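You operate a simulated robot arm through the tools that you are given. There is no shell and no other tool.

Carry out the task below with a simulated two-armed robot. There is one attempt and no reset: what you move stays moved.

JOB
Power the coiler up, zero the counter and coil the rope on Slow.
Fine: put the brake back on when Done lights.
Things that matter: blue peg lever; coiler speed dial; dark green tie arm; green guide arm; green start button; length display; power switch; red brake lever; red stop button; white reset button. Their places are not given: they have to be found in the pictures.

Only the result counts: the job must be done as asked and must still hold three seconds after the hand-in. Knocking over, shifting, dropping, spilling or breaking anything else fails it.

ROBOT AND FRAMES
Two 6-joint arms with fingered hands on one trunk that stands fixed in place. Base frame: the origin is at the foot of the trunk, x ahead of it, y to its left, z up. Lengths are in mm, angles in degrees, forces in N, time in s.
The left shoulder is at [20, 157, 829], the right one opposite. With the tool pointing down near the work surface each hand reaches from about 300 to 820 mm from the base axis, measured 20 degrees to its own side. Payload 4.1 kg a hand.
The tool frame of a hand sits at the grasp point between the pads (the TCP): z along the fingers, y along the line on which they close. The tips reach 33 mm beyond it. The gripper opens to 112 mm. The gripper's body begins 39 mm behind the TCP. The gripper is a hand of 4 fingers: y runs from the thumb to the fingers, the wrist lies at [-16, -118, -200] in the tool frame.
Orientation is that of the tool frame in the base frame, as [roll, pitch, yaw] about the fixed x, y, z axes, in that order (R = Rz(yaw) Ry(pitch) Rx(roll)). With the fingers straight down and the wrist toward the robot, the tool's x, y and z point along [0, 1, 0], [1, 0, 0] and [0, 0, -1] of the base frame.

CONTROLS
- The arms move only by the tool send_rows. It takes "left_targets", "right_targets" or both (then of equal length, played together; a hand with none holds still); each is a list of rows, each a list of 6 numbers: the shift along the base's x, y, z in mm, then the turn, a rotation vector about the base's x, y, z in degrees. In form: [[dx, dy, dz, rx, ry, rz], ...]. A call has 1 to 20 rows; each row shifts and turns the commanded pose from where the row before left it. Rows are played at 5 a second. More than 50 mm and 8.6 degrees between two rows, and nothing of the call is played. Where a pose cannot be reached the arm comes as near as it can. A force on the tool above 40 N (or 10 N above the force at the start of the call, whichever is more), or a blocked arm, ends the call early, and 0.2 s more pass. In this call time passes only in rows, and 0.2 s behind the last. It gives the time, the measured TCP pose, the force on the tool (base axes), the opening and the grip force at its end, in the units of the frame above (readings bear some noise), with the torque about the TCP (base axes, N m) and any sound that the robot's microphone picked up.
- Cameras (640 x 400 px; columns grow to the right, rows downward): "scene" is now at [50.8, -32.4, 1461.3]; the picture's right is [-0.39, -0.92, 0.00], its down [-0.55, 0.23, -0.81] and it looks along [0.74, -0.31, -0.59] (base axes); focal length 358 px, centre (320, 200). "left" rides on the left gripper at [-66, -89, -130] in its tool frame; the picture's right is [-0.79, -0.29, 0.54], its down [0.55, -0.71, 0.44] and it looks along [0.26, 0.64, 0.72] (tool axes); focal length 247 px, centre (320, 200). "right" rides on the right gripper at [66, -89, -130] in its tool frame; the picture's right is [-0.79, 0.29, -0.54], its down [-0.55, -0.71, 0.44] and it looks along [-0.26, 0.64, 0.72] (tool axes); focal length 247 px, centre (320, 200).
- snapshot(camera): a new picture of that camera. The clock stands still meanwhile.
- curl_fingers(index, middle, ring, thumb_bend, thumb_turn, hand): sets how far each is bent, from 0 (flat) to 1 (curled in); at 0.3 the hand is open as for a grip, at 0.7 the pads meet at the TCP. One left out holds its place. A second passes; each finger stops where it meets its share of the squeeze, and holds until it gets a number again. It is the only way to open and close the hand. It gives what a move gives, with no picture; readings hold the bend of each and the force on the fingers (four entries, about 0 where the hand has none), thumb and palm. thumb_turn goes from beside the hand (0) to across from the fingers (1), as for a grip.
- aim_head(pan, tilt): turns the head with the scene camera to pan (to the left, within 86 degrees either way) and tilt (down, from -29 to 69), counted from straight ahead of the robot. It gives what a move gives.
- locate(camera, pixels): there is no depth. For up to 12 entries [column, row, z] of the newest picture of that camera ("zoom" is the newest enlarged one), the place [x, y] in the base frame at which the ray of that pixel passes the height z, good to about 3 mm. The clock stands still meanwhile.
- inspect(camera, box): a new picture of the part [left, top, right, bottom] of that camera's present view, enlarged. The clock stands still meanwhile.
- hand_in(): hands the job in; it is judged then, once.

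Unless the task says otherwise, let go and move clear before handing in.

The tools are called after "Emit:" as name(argument=value, ...) on one line, values as JSON. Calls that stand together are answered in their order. send_rows: Moves the arms, as the interface text tells. Its arguments: {"type":"object","properties":{"left_targets":{"type":"array","items":{"type":"array","items":{"type":"number"}}},"right_targets":{"type":"array","items":{"type":"array","items":{"type":"number"}}}},"required":[]} The other tools are called the same way: curl_fingers (index, middle, ring, thumb_bend, thumb_turn, hand) moves the fingers one by one; aim_head (pan, tilt) turns the head that bears the scene camera; snapshot (camera) takes a picture; locate (camera, pixels) gives the place at which the rays of pixels pass given heights; inspect (camera, box) takes an enlarged picture of a part of a camera's view; hand_in () hands the job in.

At the start:

```text
clock: 0.0
left_tool_pos: [391.9, -32.0, 1219.9]
left_ee_rot: [-179.9, 0.0, 64.1]
left_wrist_force: [1.3, -0.1, 0.2]
left_moment: [-0.02, 0.0, -0.04]
left_gripper_width: 111.6
left_grip_force: 0.0
left_shape: jaw
left_bend: [0.3, 0.3, 0.3, 0.3, 0.98]
left_finger forces: [0.1, 0.1, 0.1, 0.0, 0.0, 0.0]
right_tool_pos: [425.2, -482.4, 1178.6]
right_ee_rot: [180.0, 0.0, 64.0]
right_wrist_force: [-0.3, -0.2, 0.4]
right_moment: [-0.01, -0.01, -0.01]
right_gripper_width: 111.9
right_grip_force: 0.1
right_shape: jaw
right_bend: [0.3, 0.3, 0.3, 0.3, 0.98]
right_finger forces: [0.1, 0.0, 0.0, 0.0, 0.0, 0.0]
head pan, tilt: [-22.8, 36.3]
```

scene: 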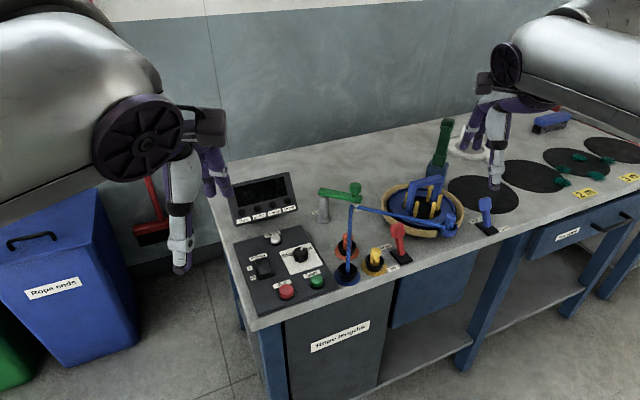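
right: 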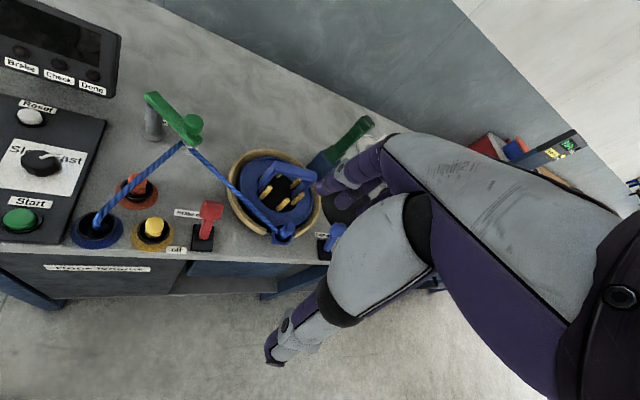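
left: 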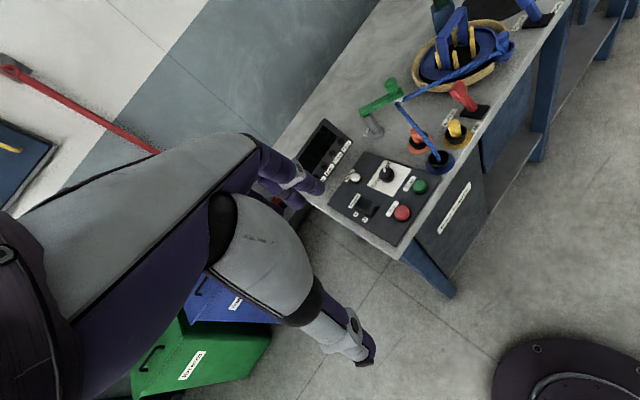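

The scene picture shows the control panel (around 280,270), the display (262,198), the guide arm (340,192), the rope, the red lever (398,240) and the blue lever (486,212). I will enlarge these parts first.

Emit:
inspect(camera="scene", box=[220, 160, 340, 320])

Emit:
inspect(camera="scene", box=[310, 110, 530, 290])

Emit:
inspect(camera="right", box=[0, 0, 400, 300])

Emit:
inspect(camera="left", box=[290, 0, 580, 260])

```text
2.50 times, centred on (280, 240) of scene
```

zoom: 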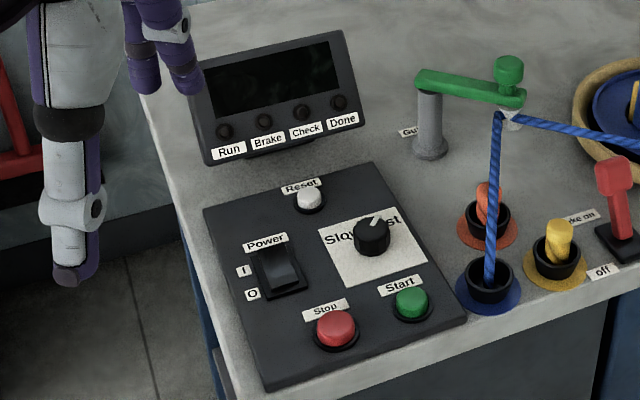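

```text
2.22 times, centred on (420, 200) of scene
```

zoom: 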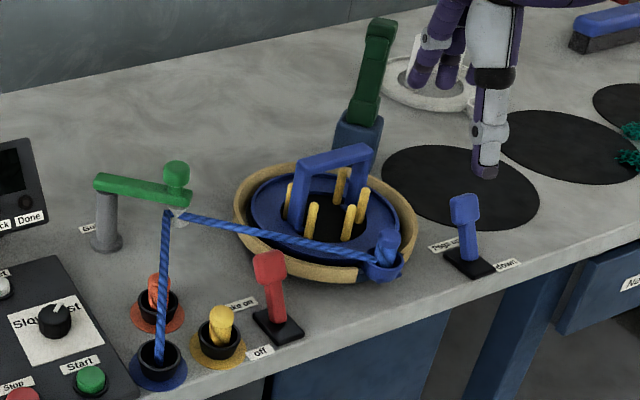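

```text
1.33 times, centred on (200, 150) of right
```

zoom: 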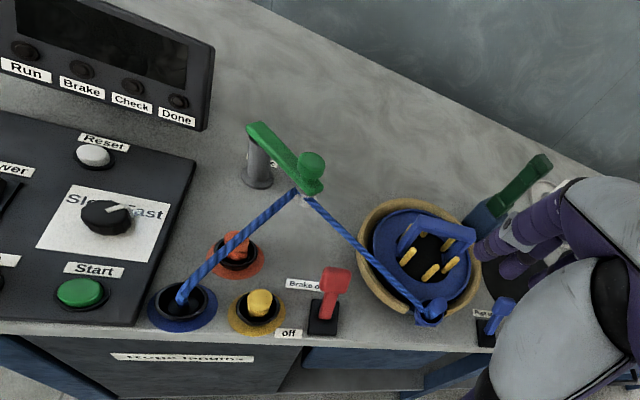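

```text
1.54 times, centred on (435, 130) of left
```

zoom: 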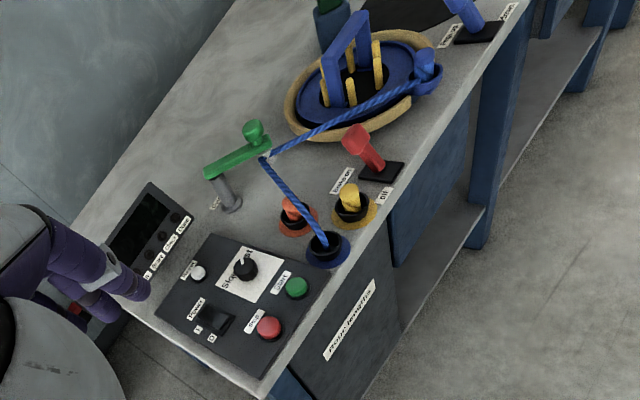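

The panel labels read Reset, Power, Slow/Fast, Start and Stop, and the red lever's labels are "Brake on" and "off". I will triangulate the heights using the same features in several cameras.

Emit:
locate(camera="scene", pixels=[[317, 281, 800], [317, 281, 1000], [286, 291, 800], [286, 291, 1000], [398, 230, 800], [398, 230, 1000], [355, 188, 800], [355, 188, 1000], [486, 206, 800], [486, 206, 1000], [275, 238, 800], [275, 238, 1000]])

Emit:
locate(camera="right", pixels=[[20, 219, 800], [20, 219, 1000], [211, 208, 800], [211, 208, 1000], [193, 122, 800], [193, 122, 1000], [338, 230, 800], [338, 230, 1000], [30, 116, 800], [30, 116, 1000]])

Emit:
locate(camera="left", pixels=[[420, 186, 800], [420, 186, 1000], [403, 213, 800], [403, 213, 1000], [459, 90, 800], [459, 90, 1000], [391, 84, 800], [391, 84, 1000], [354, 177, 800], [354, 177, 1000]])

```text
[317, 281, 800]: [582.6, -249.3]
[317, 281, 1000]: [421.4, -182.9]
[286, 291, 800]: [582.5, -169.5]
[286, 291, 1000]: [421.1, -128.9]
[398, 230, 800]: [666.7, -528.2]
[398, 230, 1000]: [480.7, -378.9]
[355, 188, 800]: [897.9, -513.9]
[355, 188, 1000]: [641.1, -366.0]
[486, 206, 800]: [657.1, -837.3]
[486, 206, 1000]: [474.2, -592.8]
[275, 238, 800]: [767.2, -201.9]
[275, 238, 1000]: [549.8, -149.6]
```

```text
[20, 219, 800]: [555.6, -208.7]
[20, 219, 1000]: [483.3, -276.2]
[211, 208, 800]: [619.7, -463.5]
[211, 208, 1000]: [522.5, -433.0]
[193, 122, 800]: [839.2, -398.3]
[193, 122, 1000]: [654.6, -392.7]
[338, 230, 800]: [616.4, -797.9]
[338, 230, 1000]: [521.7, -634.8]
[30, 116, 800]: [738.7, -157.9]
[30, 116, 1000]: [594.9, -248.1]
```

```text
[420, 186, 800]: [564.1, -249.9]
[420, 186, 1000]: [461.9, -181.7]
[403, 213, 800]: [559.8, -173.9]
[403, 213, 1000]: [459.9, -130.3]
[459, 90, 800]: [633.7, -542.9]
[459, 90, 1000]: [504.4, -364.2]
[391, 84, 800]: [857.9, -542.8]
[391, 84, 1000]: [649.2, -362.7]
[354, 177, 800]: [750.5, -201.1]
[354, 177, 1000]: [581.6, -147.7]
```

Start comes out near (534,-229,861), the red lever head near (566,-447,907) and the guide knob near (690,-394,962). I will look around the room and more closely at the dial and levers.

Emit:
inspect(camera="scene", box=[260, 225, 330, 270])

Emit:
inspect(camera="scene", box=[370, 210, 430, 270])

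Emit:
inspect(camera="scene", box=[460, 190, 540, 250])

Emit:
inspect(camera="right", box=[160, 190, 240, 260])

Emit:
inspect(camera="scene", box=[370, 110, 480, 250])

Emit:
aim_head(pan=-50, tilt=30)

Emit:
snapshot(camera="scene")

```text
8.89 times, centred on (295, 248) of scene
```

zoom: 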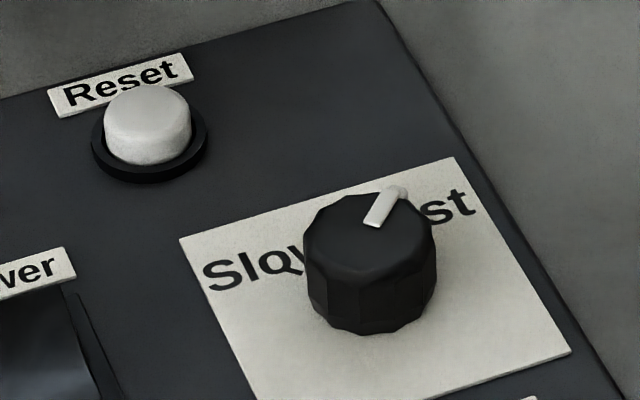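

```text
6.67 times, centred on (400, 240) of scene
```

zoom: 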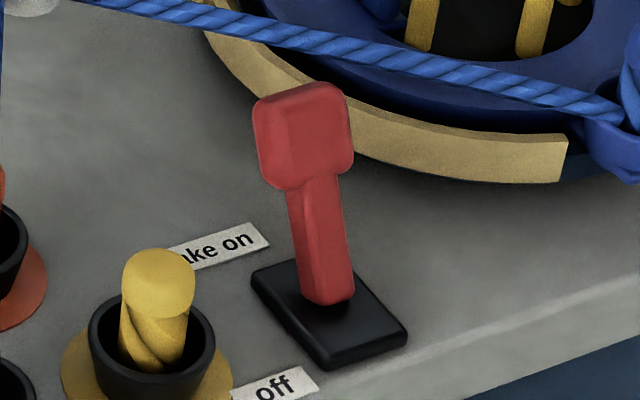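

```text
6.67 times, centred on (500, 220) of scene
```

zoom: 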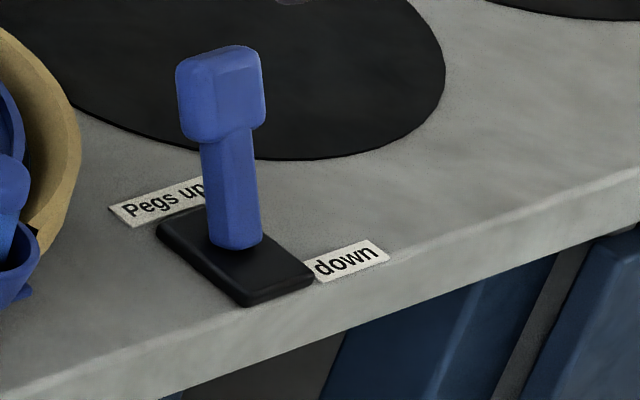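

```text
5.71 times, centred on (200, 225) of right
```

zoom: 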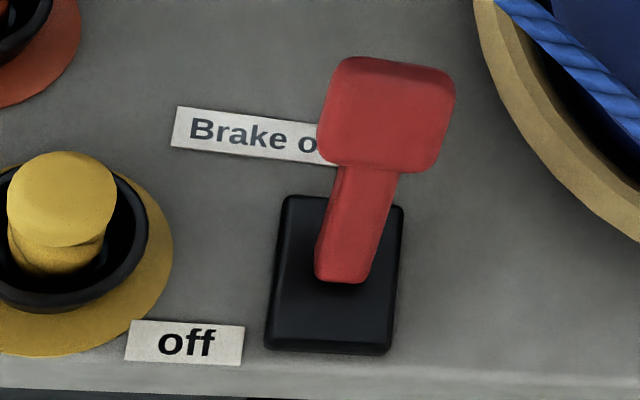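

```text
2.86 times, centred on (425, 180) of scene
```

zoom: 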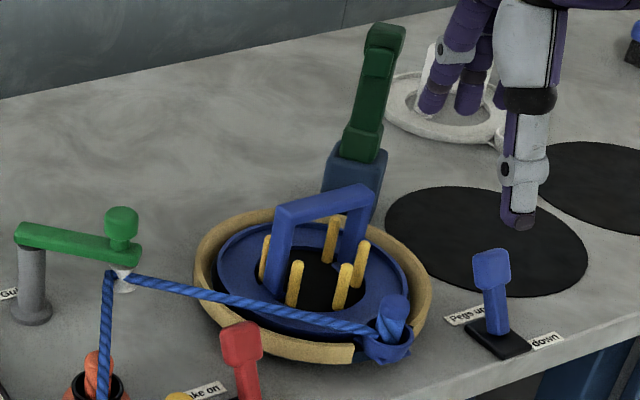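

```text
clock: 0.9
left_tool_pos: [390.8, -32.5, 1220.2]
left_ee_rot: [-180.0, 0.0, 64.1]
left_wrist_force: [0.3, 0.0, 0.6]
left_moment: [-0.04, 0.0, -0.01]
left_gripper_width: 111.5
left_grip_force: 0.1
left_shape: jaw
left_bend: [0.3, 0.3, 0.3, 0.3, 0.98]
left_finger forces: [0.0, 0.1, 0.0, 0.0, 0.0, 0.1]
right_tool_pos: [423.6, -484.1, 1179.5]
right_ee_rot: [180.0, 0.0, 64.0]
right_wrist_force: [0.2, -0.2, -0.7]
right_moment: [0.01, 0.0, -0.02]
right_gripper_width: 111.5
right_grip_force: 0.1
right_shape: jaw
right_bend: [0.3, 0.3, 0.3, 0.3, 0.98]
right_finger forces: [0.0, 0.0, 0.0, 0.0, 0.1, 0.0]
head pan, tilt: [-50.0, 30.0]
```

```text
taken
```

scene: 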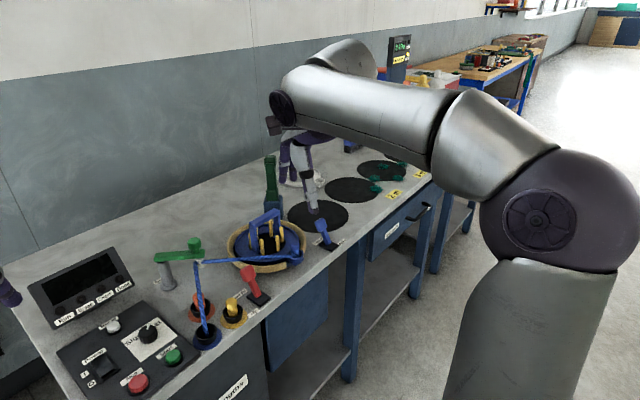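

The dial pointer is on Fast, the brake is on (lever leaning toward the "Brake on" label) and the pegs are up. I will aim the head straight at the panel for precise positions.

Emit:
aim_head(pan=-24, tilt=46)

Emit:
snapshot(camera="scene")

Emit:
inspect(camera="scene", box=[230, 130, 350, 250])

Emit:
inspect(camera="left", box=[310, 130, 450, 250])

```text
clock: 1.8
left_tool_pos: [391.3, -31.4, 1220.5]
left_ee_rot: [-180.0, -0.1, 64.1]
left_wrist_force: [0.4, 0.6, -0.3]
left_moment: [0.01, 0.01, 0.03]
left_gripper_width: 111.8
left_grip_force: 0.1
left_shape: jaw
left_bend: [0.3, 0.3, 0.3, 0.3, 0.98]
left_finger forces: [0.0, 0.0, 0.0, 0.0, 0.0, 0.0]
right_tool_pos: [424.4, -483.1, 1179.0]
right_ee_rot: [-179.9, -0.1, 64.0]
right_wrist_force: [0.2, 0.5, -0.2]
right_moment: [0.02, -0.03, 0.01]
right_gripper_width: 111.3
right_grip_force: 0.2
right_shape: jaw
right_bend: [0.3, 0.3, 0.3, 0.3, 0.98]
right_finger forces: [0.0, 0.1, 0.0, 0.0, 0.0, 0.0]
head pan, tilt: [-24.0, 46.0]
```

```text
taken
```

scene: 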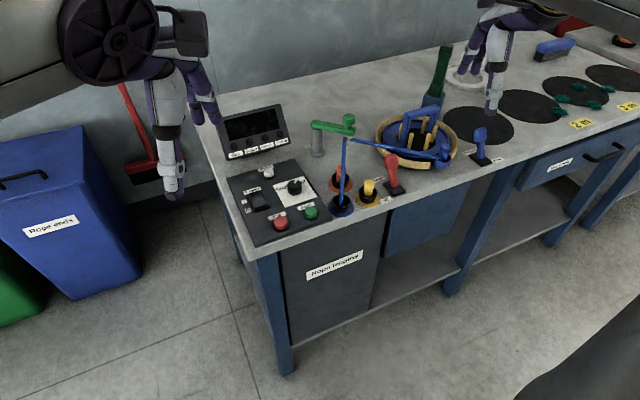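

```text
3.33 times, centred on (290, 190) of scene
```

zoom: 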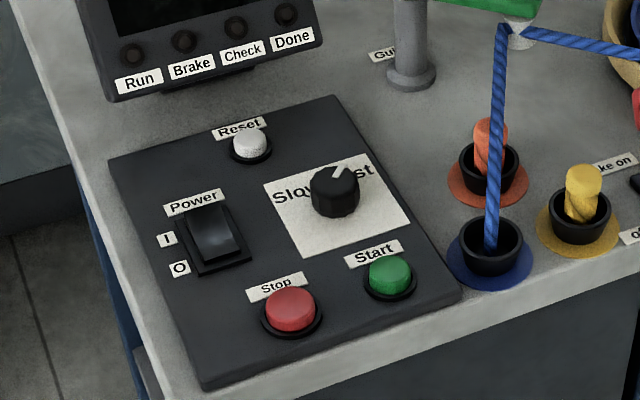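

```text
3.33 times, centred on (380, 190) of left
```

zoom: 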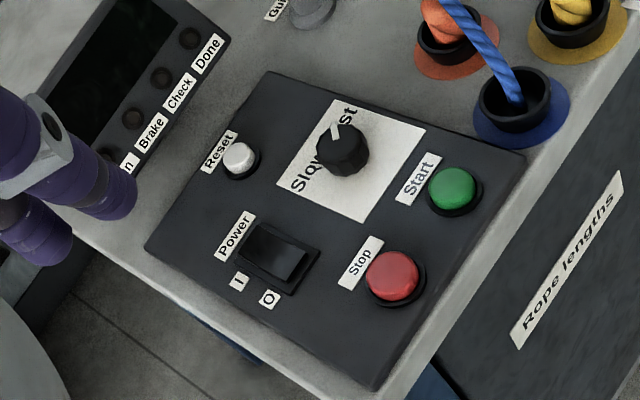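

The close-ups show the panel clearly: in the left zoom the rocker is at (280,257), Reset at (238,157) and the dial at (343,140). I will locate these in both views.

Emit:
locate(camera="zoom", pixels=[[147, 248, 850], [268, 72, 850], [524, 157, 850], [375, 388, 850], [280, 252, 850], [340, 135, 850], [340, 135, 880], [238, 155, 850], [453, 186, 850], [393, 273, 850], [250, 240, 850], [300, 262, 850]])

Emit:
locate(camera="scene", pixels=[[227, 178, 850], [294.5, 159.1, 850], [332, 219.1, 850], [254.9, 245.5, 850], [257.9, 199.9, 850], [294.5, 184, 850], [294.5, 184, 880], [269, 172, 850], [311, 211, 850], [281, 221, 850], [227, 178, 820], [332, 219.1, 820]])

```text
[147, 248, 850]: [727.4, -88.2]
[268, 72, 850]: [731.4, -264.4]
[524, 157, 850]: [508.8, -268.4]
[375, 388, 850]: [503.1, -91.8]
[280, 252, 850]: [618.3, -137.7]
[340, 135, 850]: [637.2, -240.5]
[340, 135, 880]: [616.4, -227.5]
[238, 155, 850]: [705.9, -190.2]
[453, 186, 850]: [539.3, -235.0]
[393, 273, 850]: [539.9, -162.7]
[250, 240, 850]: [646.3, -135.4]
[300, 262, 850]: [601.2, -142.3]
```

```text
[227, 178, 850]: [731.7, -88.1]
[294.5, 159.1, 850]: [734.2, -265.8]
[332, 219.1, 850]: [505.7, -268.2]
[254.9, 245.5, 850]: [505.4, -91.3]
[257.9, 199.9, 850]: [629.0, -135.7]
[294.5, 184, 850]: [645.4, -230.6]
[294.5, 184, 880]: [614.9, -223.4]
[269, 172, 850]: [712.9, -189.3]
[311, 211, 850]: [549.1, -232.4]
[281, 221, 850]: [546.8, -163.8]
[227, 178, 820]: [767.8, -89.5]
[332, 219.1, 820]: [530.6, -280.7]
```

Both views agree that the panel top is at z≈850, with the rocker near (624,-137), Reset near (699,-186), the dial near (616,-226) and Start near (534,-230). I will shape the left hand into a narrow pinch for pressing and look at it.

Emit:
curl_fingers(hand="left", index=1, middle=0.7, ring=1, thumb_bend=0.7, thumb_turn=1)

Emit:
snapshot(camera="left")

```text
clock: 2.8
left_tool_pos: [390.9, -33.0, 1220.7]
left_ee_rot: [180.0, 0.0, 64.1]
left_wrist_force: [-0.2, 0.4, 0.4]
left_moment: [-0.01, 0.0, 0.02]
left_gripper_width: 6.4
left_grip_force: 0.0
left_shape: fingers
left_bend: [0.84, 0.7, 1.0, 0.66, 1.0]
left_finger forces: [0.0, 0.1, 0.1, 0.0, 0.0, 0.0]
right_tool_pos: [424.3, -483.9, 1178.2]
right_ee_rot: [180.0, 0.0, 64.0]
right_wrist_force: [0.3, 0.0, 0.2]
right_moment: [-0.01, 0.02, 0.0]
right_gripper_width: 111.6
right_grip_force: 0.1
right_shape: jaw
right_bend: [0.3, 0.3, 0.3, 0.3, 0.98]
right_finger forces: [0.0, 0.1, 0.0, 0.0, 0.0, 0.0]
head pan, tilt: [-24.0, 46.0]
```

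```text
taken
```

left: 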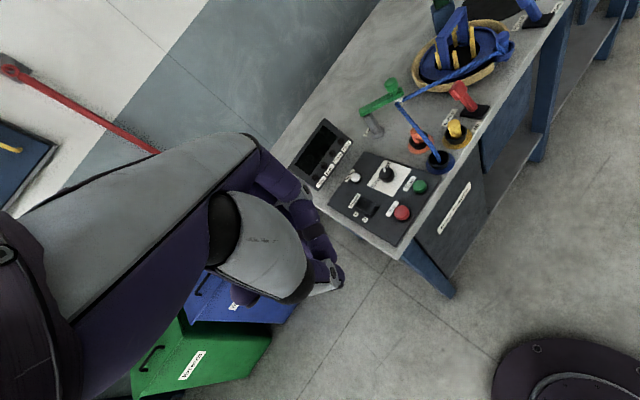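

The pinch tips appear near (335,272), as predicted. I will zoom in on the hand shape.

Emit:
inspect(camera="left", box=[220, 150, 380, 320])

Emit:
inspect(camera="scene", box=[60, 0, 260, 220])

Emit:
inspect(camera="right", box=[0, 0, 150, 100])

```text
2.35 times, centred on (300, 235) of left
```

zoom: 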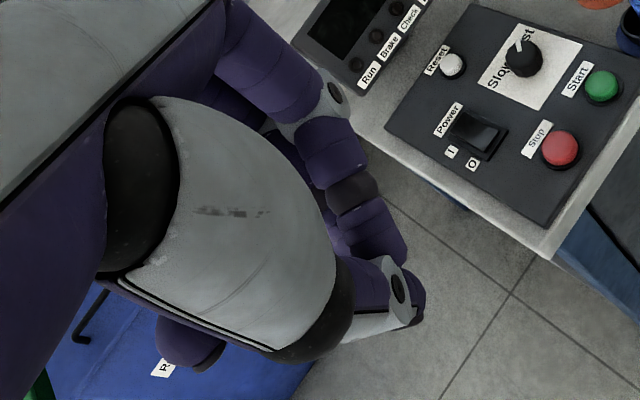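

```text
1.82 times, centred on (160, 110) of scene
```

zoom: 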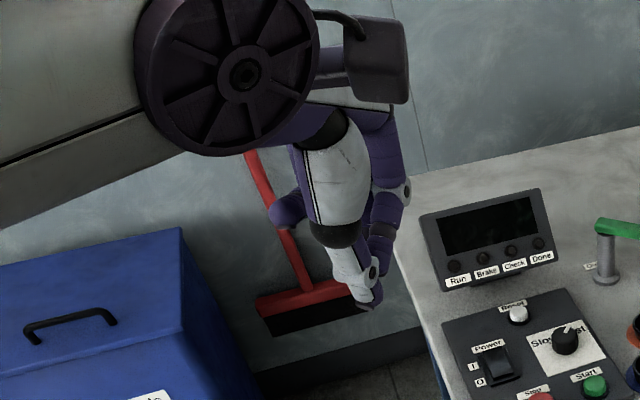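

```text
4.00 times, centred on (75, 50) of right
```

zoom: 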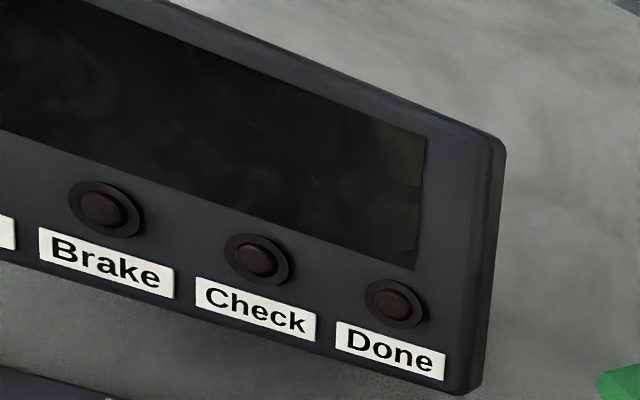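

The middle finger and thumb form a tip near the tool axis. I will move the left hand above the rocker's I end, staying high.

Emit:
send_rows(left_targets=[[41, -17.5, -20, 0, 0, 0], [41, -17.5, -30, 0, 0, 0], [41, -17.5, -30, 0, 0, 0], [41, -17.5, -30, 0, 0, 0], [41, -17.5, -40, 0, 0, 0], [41, -17.5, -40, 0, 0, 0], [0, 0, -40, 0, 0, 0]])

Emit:
snapshot(camera="left")

Emit:
snapshot(camera="scene")

Emit:
snapshot(camera="right")

```text
refused: row 2 steps farther than a row can; nothing moved
```

```text
taken
```

left: 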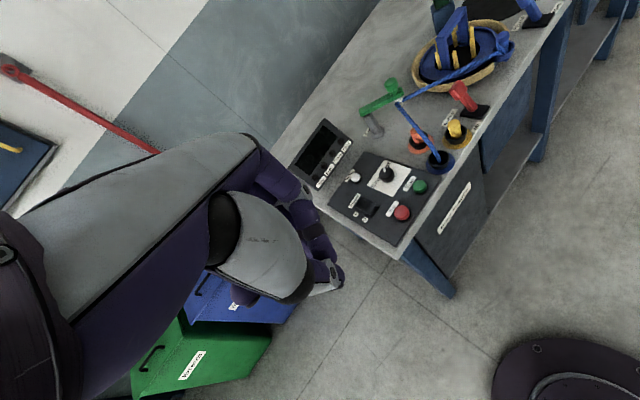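

```text
taken
```

scene: 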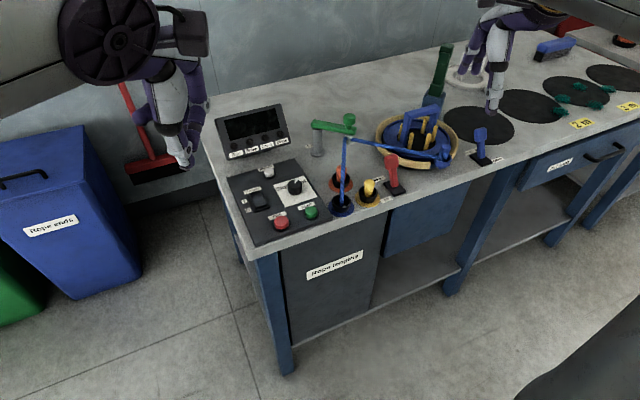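

```text
taken
```

right: 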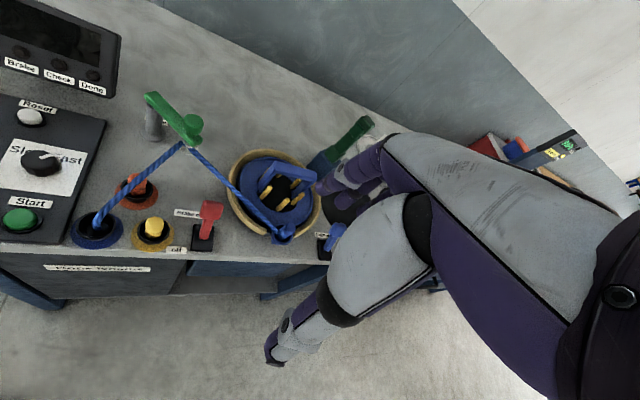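

The rows were refused because a single step may not exceed 50 mm. I will use shorter steps.

Emit:
send_rows(left_targets=[[31, -13, -24, 0, 0, 0], [31, -13, -24, 0, 0, 0], [31, -13, -24, 0, 0, 0], [31, -13, -24, 0, 0, 0], [31, -13, -24, 0, 0, 0], [31, -13, -24, 0, 0, 0], [31, -13, -30, 0, 0, 0], [30, -13, -30, 0, 0, 0], [0, 0, -20, 0, 0, 0]])

Emit:
snapshot(camera="left")

Emit:
snapshot(camera="scene")

Emit:
snapshot(camera="right")

```text
clock: 4.8
left_tool_pos: [638.0, -137.4, 994.6]
left_ee_rot: [-180.0, 0.0, 64.1]
left_wrist_force: [0.4, 0.6, 0.2]
left_moment: [0.0, -0.01, 0.03]
left_gripper_width: 6.6
left_grip_force: 0.0
left_shape: fingers
left_bend: [0.84, 0.7, 1.0, 0.66, 1.0]
left_finger forces: [0.1, 0.0, 0.1, 0.0, 0.0, 0.1]
right_tool_pos: [423.6, -482.9, 1178.9]
right_ee_rot: [179.8, -0.1, 64.1]
right_wrist_force: [-0.3, 0.1, -0.4]
right_moment: [0.01, 0.0, 0.01]
right_gripper_width: 111.5
right_grip_force: 0.1
right_shape: jaw
right_bend: [0.3, 0.3, 0.3, 0.3, 0.98]
right_finger forces: [0.0, 0.0, 0.0, 0.0, 0.1, 0.0]
head pan, tilt: [-24.0, 46.0]
```

```text
taken
```

left: 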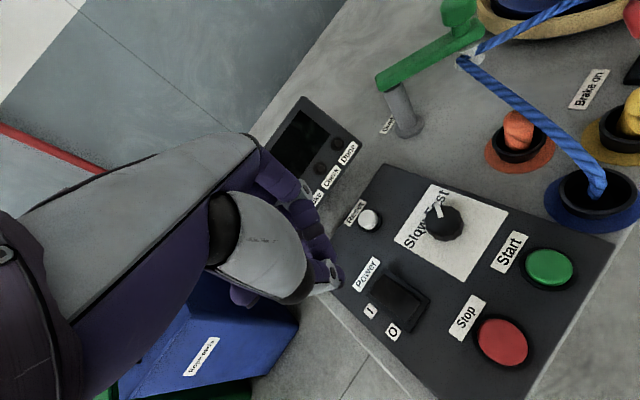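

```text
taken
```

scene: 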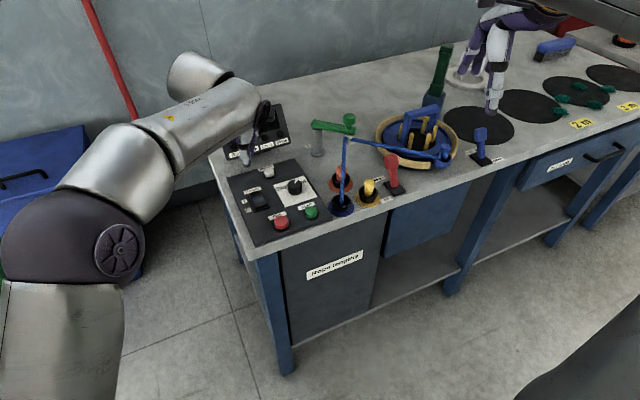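

```text
taken
```

right: 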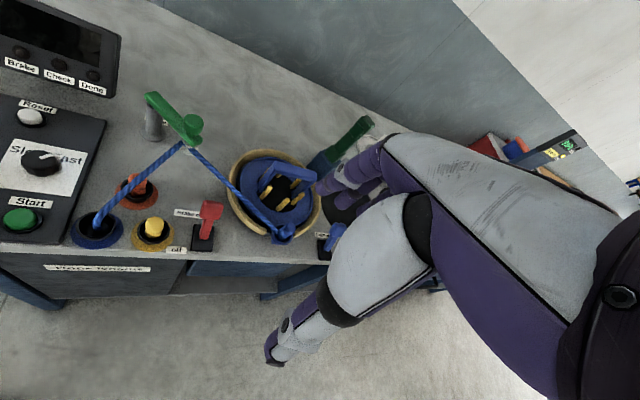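

The hand is above the rocker. I will locate its tip and the display's edges so the knuckles stay clear of the display.

Emit:
locate(camera="left", pixels=[[341, 287, 962], [335, 275, 962], [303, 96, 850], [303, 96, 950], [362, 145, 850], [362, 145, 950], [390, 294, 855], [377, 288, 855], [371, 272, 855], [413, 318, 855]])

Emit:
locate(camera="scene", pixels=[[248, 163, 962], [281, 104, 850], [281, 104, 950], [289, 145, 850], [289, 145, 950]])

Emit:
inspect(camera="scene", box=[210, 90, 330, 250])

Emit:
inspect(camera="left", box=[270, 180, 450, 350])

```text
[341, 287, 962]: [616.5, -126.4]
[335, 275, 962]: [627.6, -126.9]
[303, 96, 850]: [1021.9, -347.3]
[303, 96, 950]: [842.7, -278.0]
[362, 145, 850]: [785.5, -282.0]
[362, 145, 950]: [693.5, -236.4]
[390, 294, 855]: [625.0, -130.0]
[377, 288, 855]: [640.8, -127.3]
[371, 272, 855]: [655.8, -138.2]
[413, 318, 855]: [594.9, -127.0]
```

```text
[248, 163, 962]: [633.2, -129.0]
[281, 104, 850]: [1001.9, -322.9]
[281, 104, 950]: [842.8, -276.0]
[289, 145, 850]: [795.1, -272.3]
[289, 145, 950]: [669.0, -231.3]
```

```text
2.50 times, centred on (270, 170) of scene
```

zoom: 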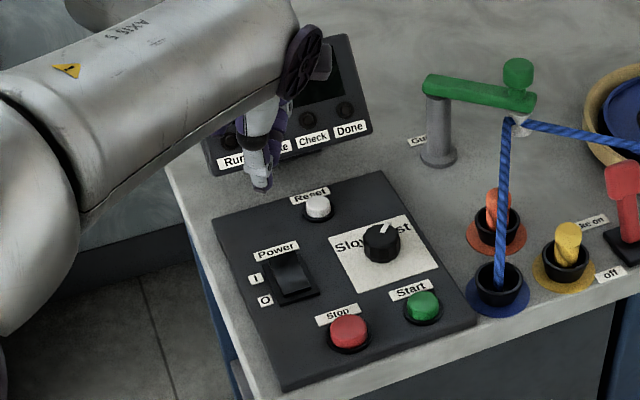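

```text
2.35 times, centred on (360, 265) of left
```

zoom: 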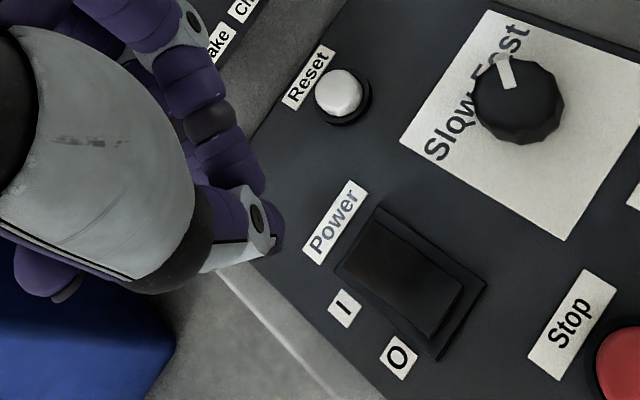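

The tip sits around (618,-127) near z≈965, slightly behind the TCP. I will lower to just above the rocker, shift forward about 12 mm and check again.

Emit:
send_rows(left_targets=[[6, -4, -30, 0, 0, 0], [6, -4, -30, 0, 0, 0], [0, 0, -20, 0, 0, 0]])

Emit:
inspect(camera="left", box=[250, 180, 450, 350])

Emit:
inspect(camera="scene", box=[220, 140, 300, 230])

```text
clock: 5.6
left_tool_pos: [649.8, -147.4, 916.7]
left_ee_rot: [180.0, 0.0, 64.1]
left_wrist_force: [-0.7, -0.4, 0.3]
left_moment: [0.02, 0.0, -0.04]
left_gripper_width: 6.8
left_grip_force: 0.1
left_shape: fingers
left_bend: [0.85, 0.7, 1.0, 0.66, 1.0]
left_finger forces: [0.0, 0.1, 0.1, 0.1, 0.0, 0.0]
right_tool_pos: [423.9, -483.8, 1178.3]
right_ee_rot: [179.9, 0.0, 64.0]
right_wrist_force: [0.0, 0.7, 0.3]
right_moment: [-0.03, -0.01, -0.01]
right_gripper_width: 111.5
right_grip_force: 0.0
right_shape: jaw
right_bend: [0.3, 0.3, 0.3, 0.3, 0.98]
right_finger forces: [0.1, 0.0, 0.0, 0.1, 0.0, 0.0]
head pan, tilt: [-24.0, 46.0]
```

```text
2.35 times, centred on (350, 265) of left
```

zoom: 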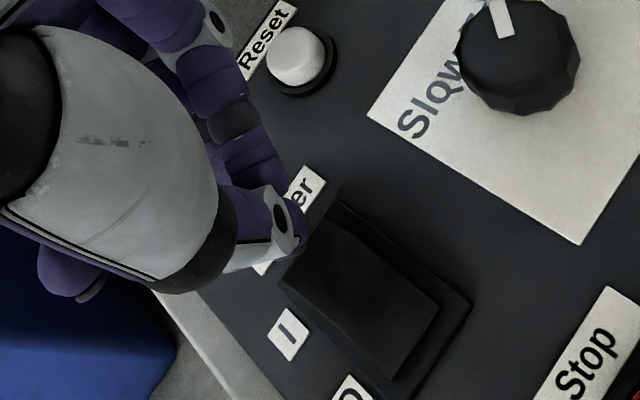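

```text
4.44 times, centred on (260, 185) of scene
```

zoom: 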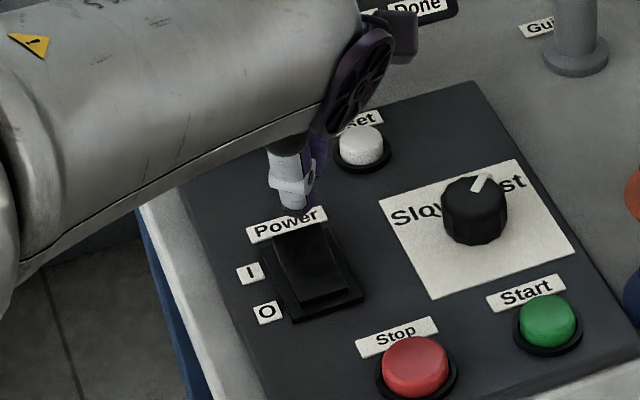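

The tip hovers above the "Power" label, just behind the rocker's far end. I will locate tip and rocker once more before pressing.

Emit:
locate(camera="scene", pixels=[[255.5, 188, 884], [255.5, 188, 894], [251, 194, 856], [261, 191.5, 856], [256, 208, 856], [266, 206, 856]])

Emit:
locate(camera="left", pixels=[[337, 284, 884], [337, 284, 894], [340, 281, 884], [336, 299, 856], [357, 272, 856], [382, 340, 856], [400, 311, 856]])

Emit:
inspect(camera="scene", box=[240, 180, 280, 220])

```text
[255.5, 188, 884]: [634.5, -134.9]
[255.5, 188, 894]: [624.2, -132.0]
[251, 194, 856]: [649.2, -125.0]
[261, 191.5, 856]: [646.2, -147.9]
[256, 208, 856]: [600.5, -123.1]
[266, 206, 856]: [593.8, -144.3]
```

```text
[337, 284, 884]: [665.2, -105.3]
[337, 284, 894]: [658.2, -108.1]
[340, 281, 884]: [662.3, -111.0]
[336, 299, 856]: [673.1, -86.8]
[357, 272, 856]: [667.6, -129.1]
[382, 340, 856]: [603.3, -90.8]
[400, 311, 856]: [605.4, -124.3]
```

```text
10.00 times, centred on (260, 200) of scene
```

zoom: 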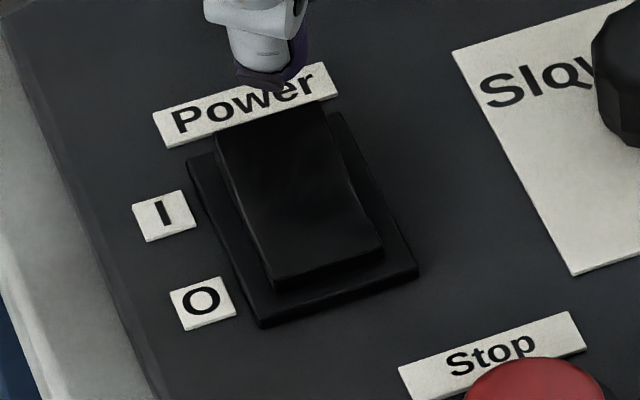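

The rocker's far (I) end is raised, spanning x≈597–648 and y≈-124 to -147, and the tip is over it. I will press straight down in small steps.

Emit:
send_rows(left_targets=[[0, 0, -8, 0, 0, 0], [0, 0, -4, 0, 0, 0], [0, 0, -4, 0, 0, 0], [0, 0, -3, 0, 0, 0], [0, 0, -3, 0, 0, 0]])

Emit:
inspect(camera="scene", box=[230, 170, 290, 220])

Emit:
snapshot(camera="left")

```text
clock: 6.8
left_tool_pos: [650.7, -145.4, 898.0]
left_ee_rot: [179.7, -0.1, 64.0]
left_wrist_force: [-0.1, -0.6, 10.1]
left_moment: [0.07, 0.15, 0.01]
left_gripper_width: 7.1
left_grip_force: 8.3
left_shape: fingers
left_bend: [0.85, 0.7, 1.0, 0.66, 1.0]
left_finger forces: [0.1, 0.0, 0.0, 0.0, 17.0, 0.0]
right_tool_pos: [424.1, -483.4, 1178.5]
right_ee_rot: [180.0, 0.1, 64.0]
right_wrist_force: [0.5, 0.7, 0.2]
right_moment: [0.01, 0.01, -0.02]
right_gripper_width: 111.7
right_grip_force: 0.1
right_shape: jaw
right_bend: [0.3, 0.3, 0.3, 0.3, 0.98]
right_finger forces: [0.0, 0.0, 0.0, 0.0, 0.1, 0.0]
head pan, tilt: [-24.0, 46.0]
```

```text
8.00 times, centred on (260, 195) of scene
```

zoom: 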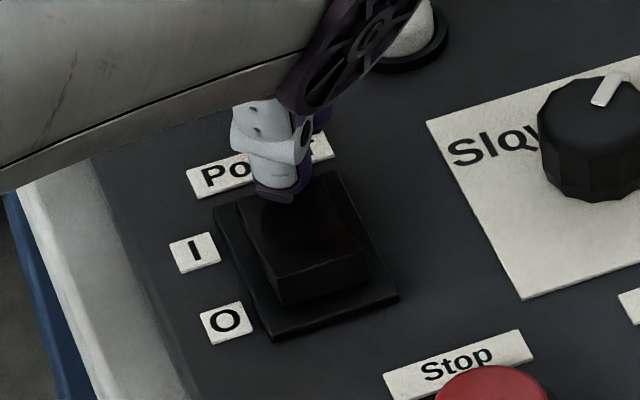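

```text
taken
```

left: 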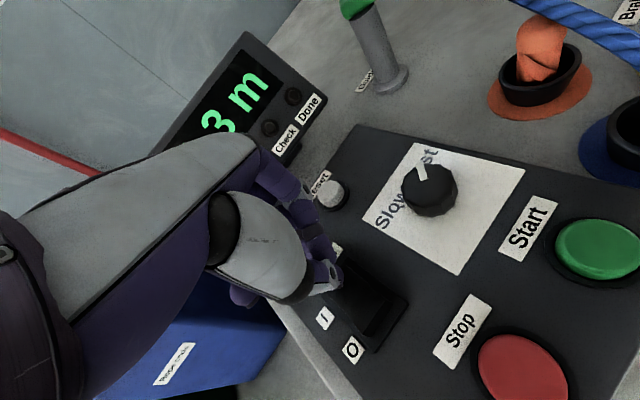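

The display now reads "…3 m", so the power is on. I will rise and move above the Reset button.

Emit:
send_rows(left_targets=[[0, 0, 35, 0, 0, 0], [29, -26, 0, 0, 0, 0], [28, -26, 0, 0, 0, 0], [0, 0, -10, 0, 0, 0]])

Emit:
snapshot(camera="left")

Emit:
snapshot(camera="scene")

Emit:
inspect(camera="scene", box=[210, 90, 310, 220])

Emit:
inspect(camera="left", box=[270, 170, 400, 320])

Emit:
snapshot(camera="right")

```text
clock: 7.8
left_tool_pos: [677.1, -176.6, 916.8]
left_ee_rot: [-179.9, 0.0, 64.0]
left_wrist_force: [-0.5, 0.6, 0.5]
left_moment: [-0.01, 0.01, 0.0]
left_gripper_width: 7.2
left_grip_force: 0.2
left_shape: fingers
left_bend: [0.85, 0.7, 1.0, 0.66, 1.0]
left_finger forces: [0.1, 0.1, 0.1, 0.0, 0.1, 0.0]
left hand out of reach, approached as far as the arm can: row 3
right_tool_pos: [424.1, -482.6, 1178.7]
right_ee_rot: [-180.0, 0.1, 64.0]
right_wrist_force: [-0.1, -1.2, 0.5]
right_moment: [0.0, -0.04, 0.01]
right_gripper_width: 111.4
right_grip_force: 0.0
right_shape: jaw
right_bend: [0.3, 0.3, 0.3, 0.3, 0.98]
right_finger forces: [0.1, 0.1, 0.0, 0.1, 0.1, 0.0]
head pan, tilt: [-24.0, 46.0]
```

```text
taken
```

left: 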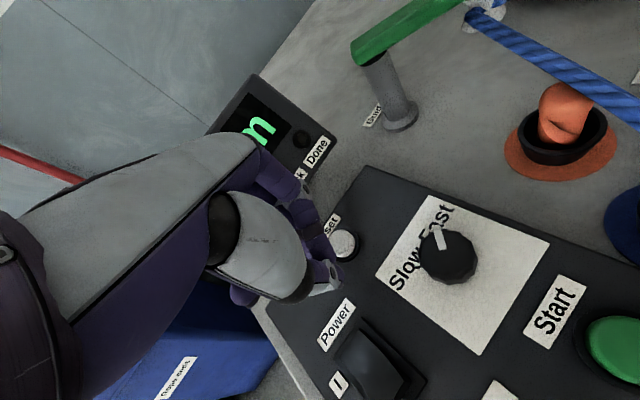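

```text
taken
```

scene: 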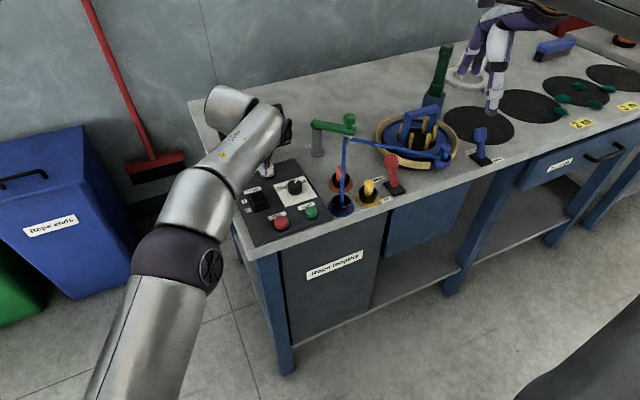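

```text
3.08 times, centred on (260, 155) of scene
```

zoom: 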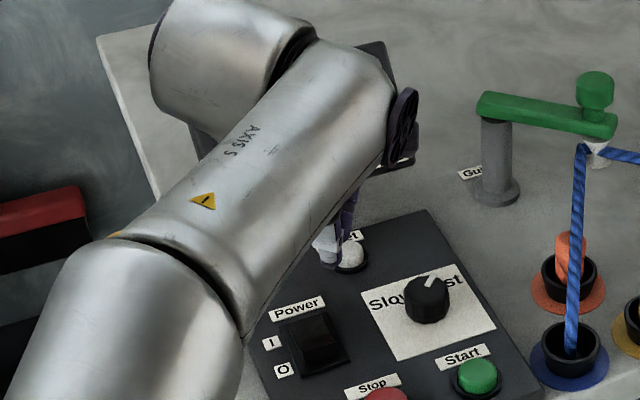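

```text
2.67 times, centred on (335, 245) of left
```

zoom: 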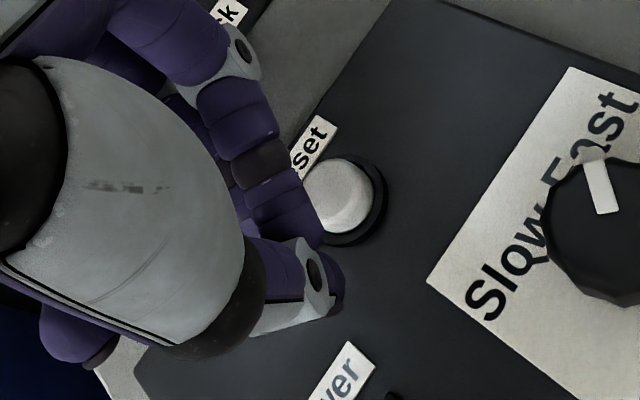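

```text
taken
```

right: 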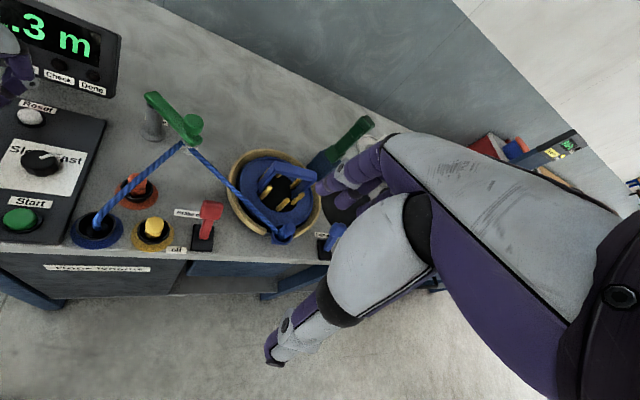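

The left arm ran out of reach at (677,-177), with the button about 20 mm further on. I will tilt the fingers forward by 24° to gain reach.

Emit:
send_rows(left_targets=[[-10, 5, 15, 0, 0, 0], [0, 0, 5, -3.5, -7.2, 0], [0, 0, 5, -3.5, -7.2, 0], [0, 0, 0, -3.5, -7.2, 0]])

Emit:
snapshot(camera="left")

Emit:
inspect(camera="scene", box=[210, 90, 310, 220])

```text
clock: 8.8
left_tool_pos: [680.7, -164.4, 946.6]
left_ee_rot: [161.9, -1.2, 66.0]
left_wrist_force: [-0.1, -0.1, 0.4]
left_moment: [0.03, -0.01, 0.03]
left_gripper_width: 7.5
left_grip_force: 0.1
left_shape: fingers
left_bend: [0.85, 0.7, 1.0, 0.66, 1.0]
left_finger forces: [0.0, 0.0, 0.0, 0.1, 0.0, 0.1]
left hand out of reach, approached as far as the arm can: row 3, 4
right_tool_pos: [423.3, -484.1, 1178.2]
right_ee_rot: [-180.0, 0.0, 63.9]
right_wrist_force: [-0.3, -0.5, 0.5]
right_moment: [0.01, 0.0, 0.0]
right_gripper_width: 111.6
right_grip_force: 0.0
right_shape: jaw
right_bend: [0.3, 0.3, 0.3, 0.3, 0.98]
right_finger forces: [0.1, 0.1, 0.1, 0.1, 0.1, 0.1]
head pan, tilt: [-24.0, 46.0]
```

```text
taken
```

left: 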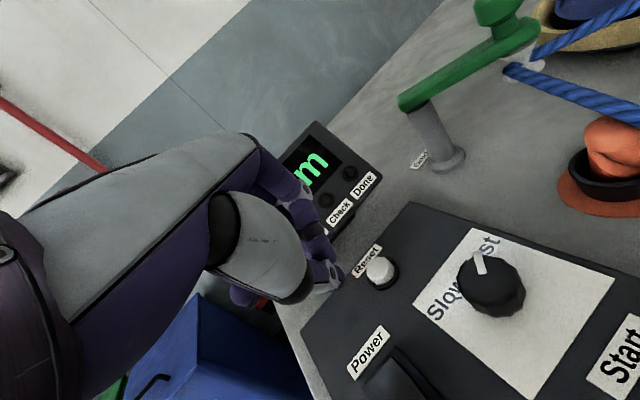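

```text
3.08 times, centred on (260, 155) of scene
```

zoom: 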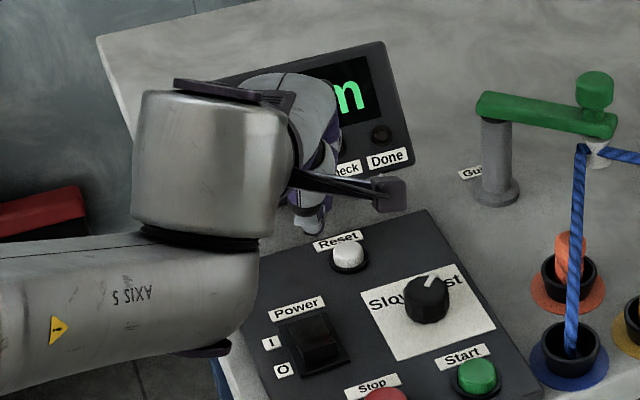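

Even tilted, the left arm is at its limit near Reset, which the right arm can reach more easily. I will retreat the left hand back and up to the left, undoing the tilt.

Emit:
send_rows(left_targets=[[-20, 12, 20, 0, 0, 0], [-25, 12, 25, 0, 0, 0], [-25, 12, 25, 3, 6.3, 0], [-25, 12, 25, 3, 6.3, 0], [-25, 12, 25, 2, 4, 0]])

Emit:
snapshot(camera="scene")

```text
clock: 10.0
left_tool_pos: [562.6, -103.0, 1067.0]
left_ee_rot: [-179.8, -1.8, 65.6]
left_wrist_force: [-0.2, -0.8, -0.3]
left_moment: [-0.01, 0.02, 0.02]
left_gripper_width: 7.5
left_grip_force: 0.1
left_shape: fingers
left_bend: [0.85, 0.7, 1.0, 0.66, 1.0]
left_finger forces: [0.0, 0.0, 0.0, 0.1, 0.0, 0.0]
right_tool_pos: [423.8, -483.5, 1178.7]
right_ee_rot: [-179.9, 0.0, 64.1]
right_wrist_force: [0.3, -0.1, 0.7]
right_moment: [-0.02, 0.03, -0.01]
right_gripper_width: 111.9
right_grip_force: 0.0
right_shape: jaw
right_bend: [0.3, 0.3, 0.3, 0.3, 0.98]
right_finger forces: [0.1, 0.0, 0.1, 0.0, 0.1, 0.1]
head pan, tilt: [-24.0, 46.0]
```

```text
taken
```

scene: 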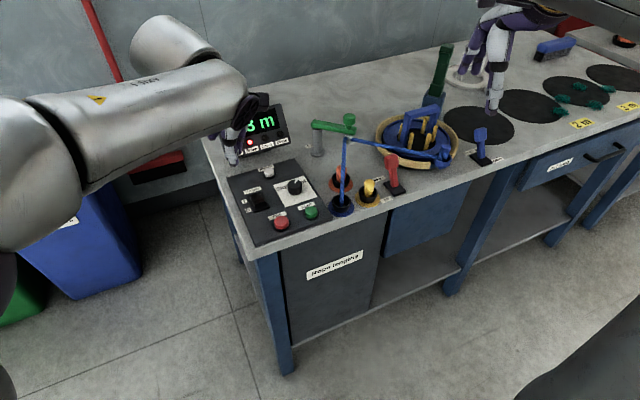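

The Brake lamp is lit, matching the brake being on. I will bring the left hand fully clear and shape the right hand into the same pinch.

Emit:
send_rows(left_targets=[[-28, 22, 25, 0, 0, 0], [-28, 22, 25, 0, 0, 0], [-28, 22, 25, 0, 0, 0], [-28, 22, 25, 0, 0, 0], [-28, 22, 25, 0, 0, 0], [-25, 25, 25, 0, 0, 0]])

Emit:
curl_fingers(hand="right", index=1, middle=0.7, ring=1, thumb_bend=0.7, thumb_turn=1)

Emit:
snapshot(camera="scene")

Emit:
inspect(camera="scene", box=[200, 90, 340, 250])

```text
clock: 11.4
left_tool_pos: [393.6, 29.9, 1218.3]
left_ee_rot: [-179.8, -1.6, 65.6]
left_wrist_force: [0.2, 0.1, -0.2]
left_moment: [0.05, 0.0, -0.01]
left_gripper_width: 7.4
left_grip_force: 0.1
left_shape: fingers
left_bend: [0.85, 0.7, 1.0, 0.66, 1.0]
left_finger forces: [0.0, 0.0, 0.0, 0.1, 0.0, 0.0]
right_tool_pos: [424.0, -484.4, 1179.2]
right_ee_rot: [-180.0, 0.0, 64.1]
right_wrist_force: [0.1, -0.4, -1.0]
right_moment: [0.03, 0.0, 0.02]
right_gripper_width: 111.3
right_grip_force: 0.0
right_shape: jaw
right_bend: [0.3, 0.3, 0.3, 0.3, 0.98]
right_finger forces: [0.0, 0.0, 0.0, 0.1, 0.0, 0.0]
head pan, tilt: [-24.0, 46.0]
```

```text
clock: 12.4
left_tool_pos: [393.9, 31.1, 1217.2]
left_ee_rot: [-179.9, -1.7, 65.5]
left_wrist_force: [0.7, -0.4, 0.4]
left_moment: [0.0, 0.0, -0.01]
left_gripper_width: 7.4
left_grip_force: 0.1
left_shape: fingers
left_bend: [0.85, 0.7, 1.0, 0.66, 1.0]
left_finger forces: [0.0, 0.0, 0.0, 0.1, 0.0, 0.1]
right_tool_pos: [424.2, -484.3, 1179.2]
right_ee_rot: [180.0, 0.0, 64.1]
right_wrist_force: [0.1, -0.2, -0.5]
right_moment: [-0.02, -0.01, 0.0]
right_gripper_width: 6.2
right_grip_force: 0.0
right_shape: fingers
right_bend: [0.84, 0.7, 1.0, 0.66, 1.0]
right_finger forces: [0.0, 0.0, 0.0, 0.1, 0.1, 0.0]
head pan, tilt: [-24.0, 46.0]
```

```text
taken
```

scene: 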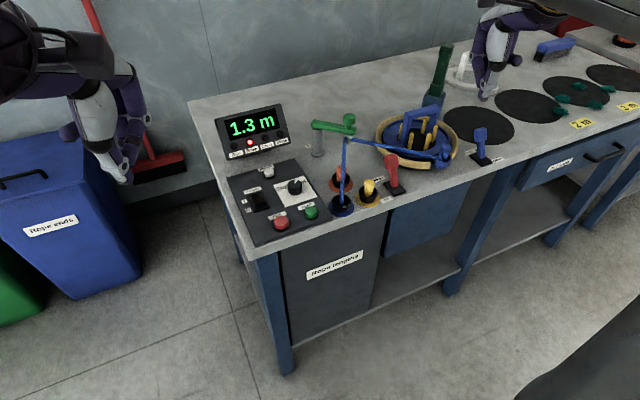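

```text
2.50 times, centred on (270, 170) of scene
```

zoom: 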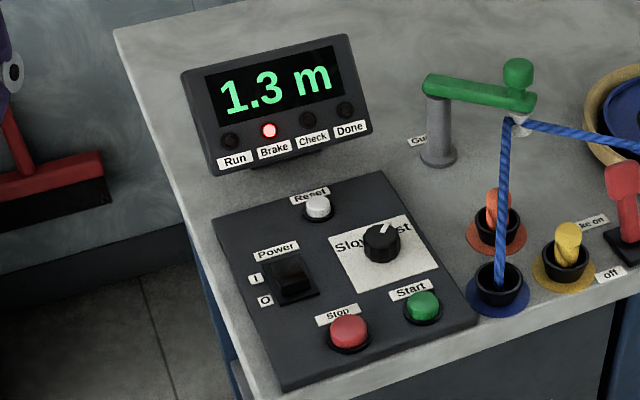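

The display reads 1.3 m, Brake is lit and the dial points to Fast. I will bring the right hand high across to above Reset, turning it to yaw 90.

Emit:
send_rows(right_targets=[[20, 30, 0, 0, 0, 6.5], [25, 30, 0, 0, 0, 6.5], [29, 30, -5, 0, 0, 6.5], [29, 30, -5, 0, 0, 6.5], [29, 30, -10, 0, 0, 0], [29, 30, -10, 0, 0, 0], [29, 30, -15, 0, 0, 0], [29, 30, -15, 0, 0, 0], [29, 30, -15, 0, 0, 0], [30, 30, -20, 0, 0, 0]])

Emit:
snapshot(camera="scene")

Emit:
snapshot(camera="right")

```text
clock: 14.6
left_tool_pos: [393.6, 29.1, 1217.9]
left_ee_rot: [-179.9, -1.7, 65.6]
left_wrist_force: [-0.5, -0.9, 0.1]
left_moment: [0.02, -0.02, 0.01]
left_gripper_width: 7.7
left_grip_force: 0.1
left_shape: fingers
left_bend: [0.85, 0.7, 1.0, 0.66, 1.0]
left_finger forces: [0.0, 0.0, 0.0, 0.2, 0.0, 0.0]
right_tool_pos: [700.0, -184.6, 1084.3]
right_ee_rot: [179.8, -0.1, 90.0]
right_wrist_force: [-0.7, -0.9, 0.2]
right_moment: [0.05, -0.03, 0.03]
right_gripper_width: 6.6
right_grip_force: 0.0
right_shape: fingers
right_bend: [0.84, 0.7, 1.0, 0.66, 1.0]
right_finger forces: [0.1, 0.1, 0.2, 0.0, 0.0, 0.0]
head pan, tilt: [-24.0, 46.0]
```

```text
taken
```

scene: 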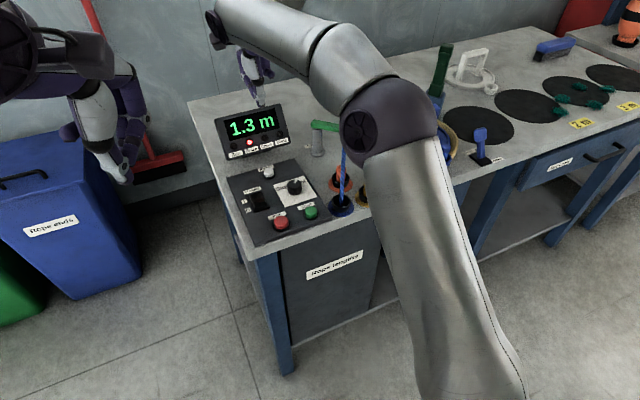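

```text
taken
```

right: 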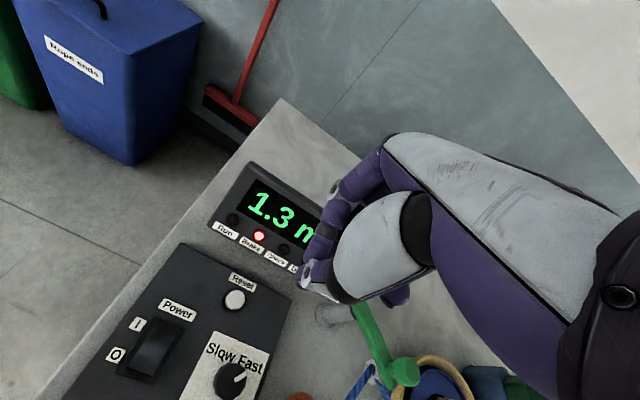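

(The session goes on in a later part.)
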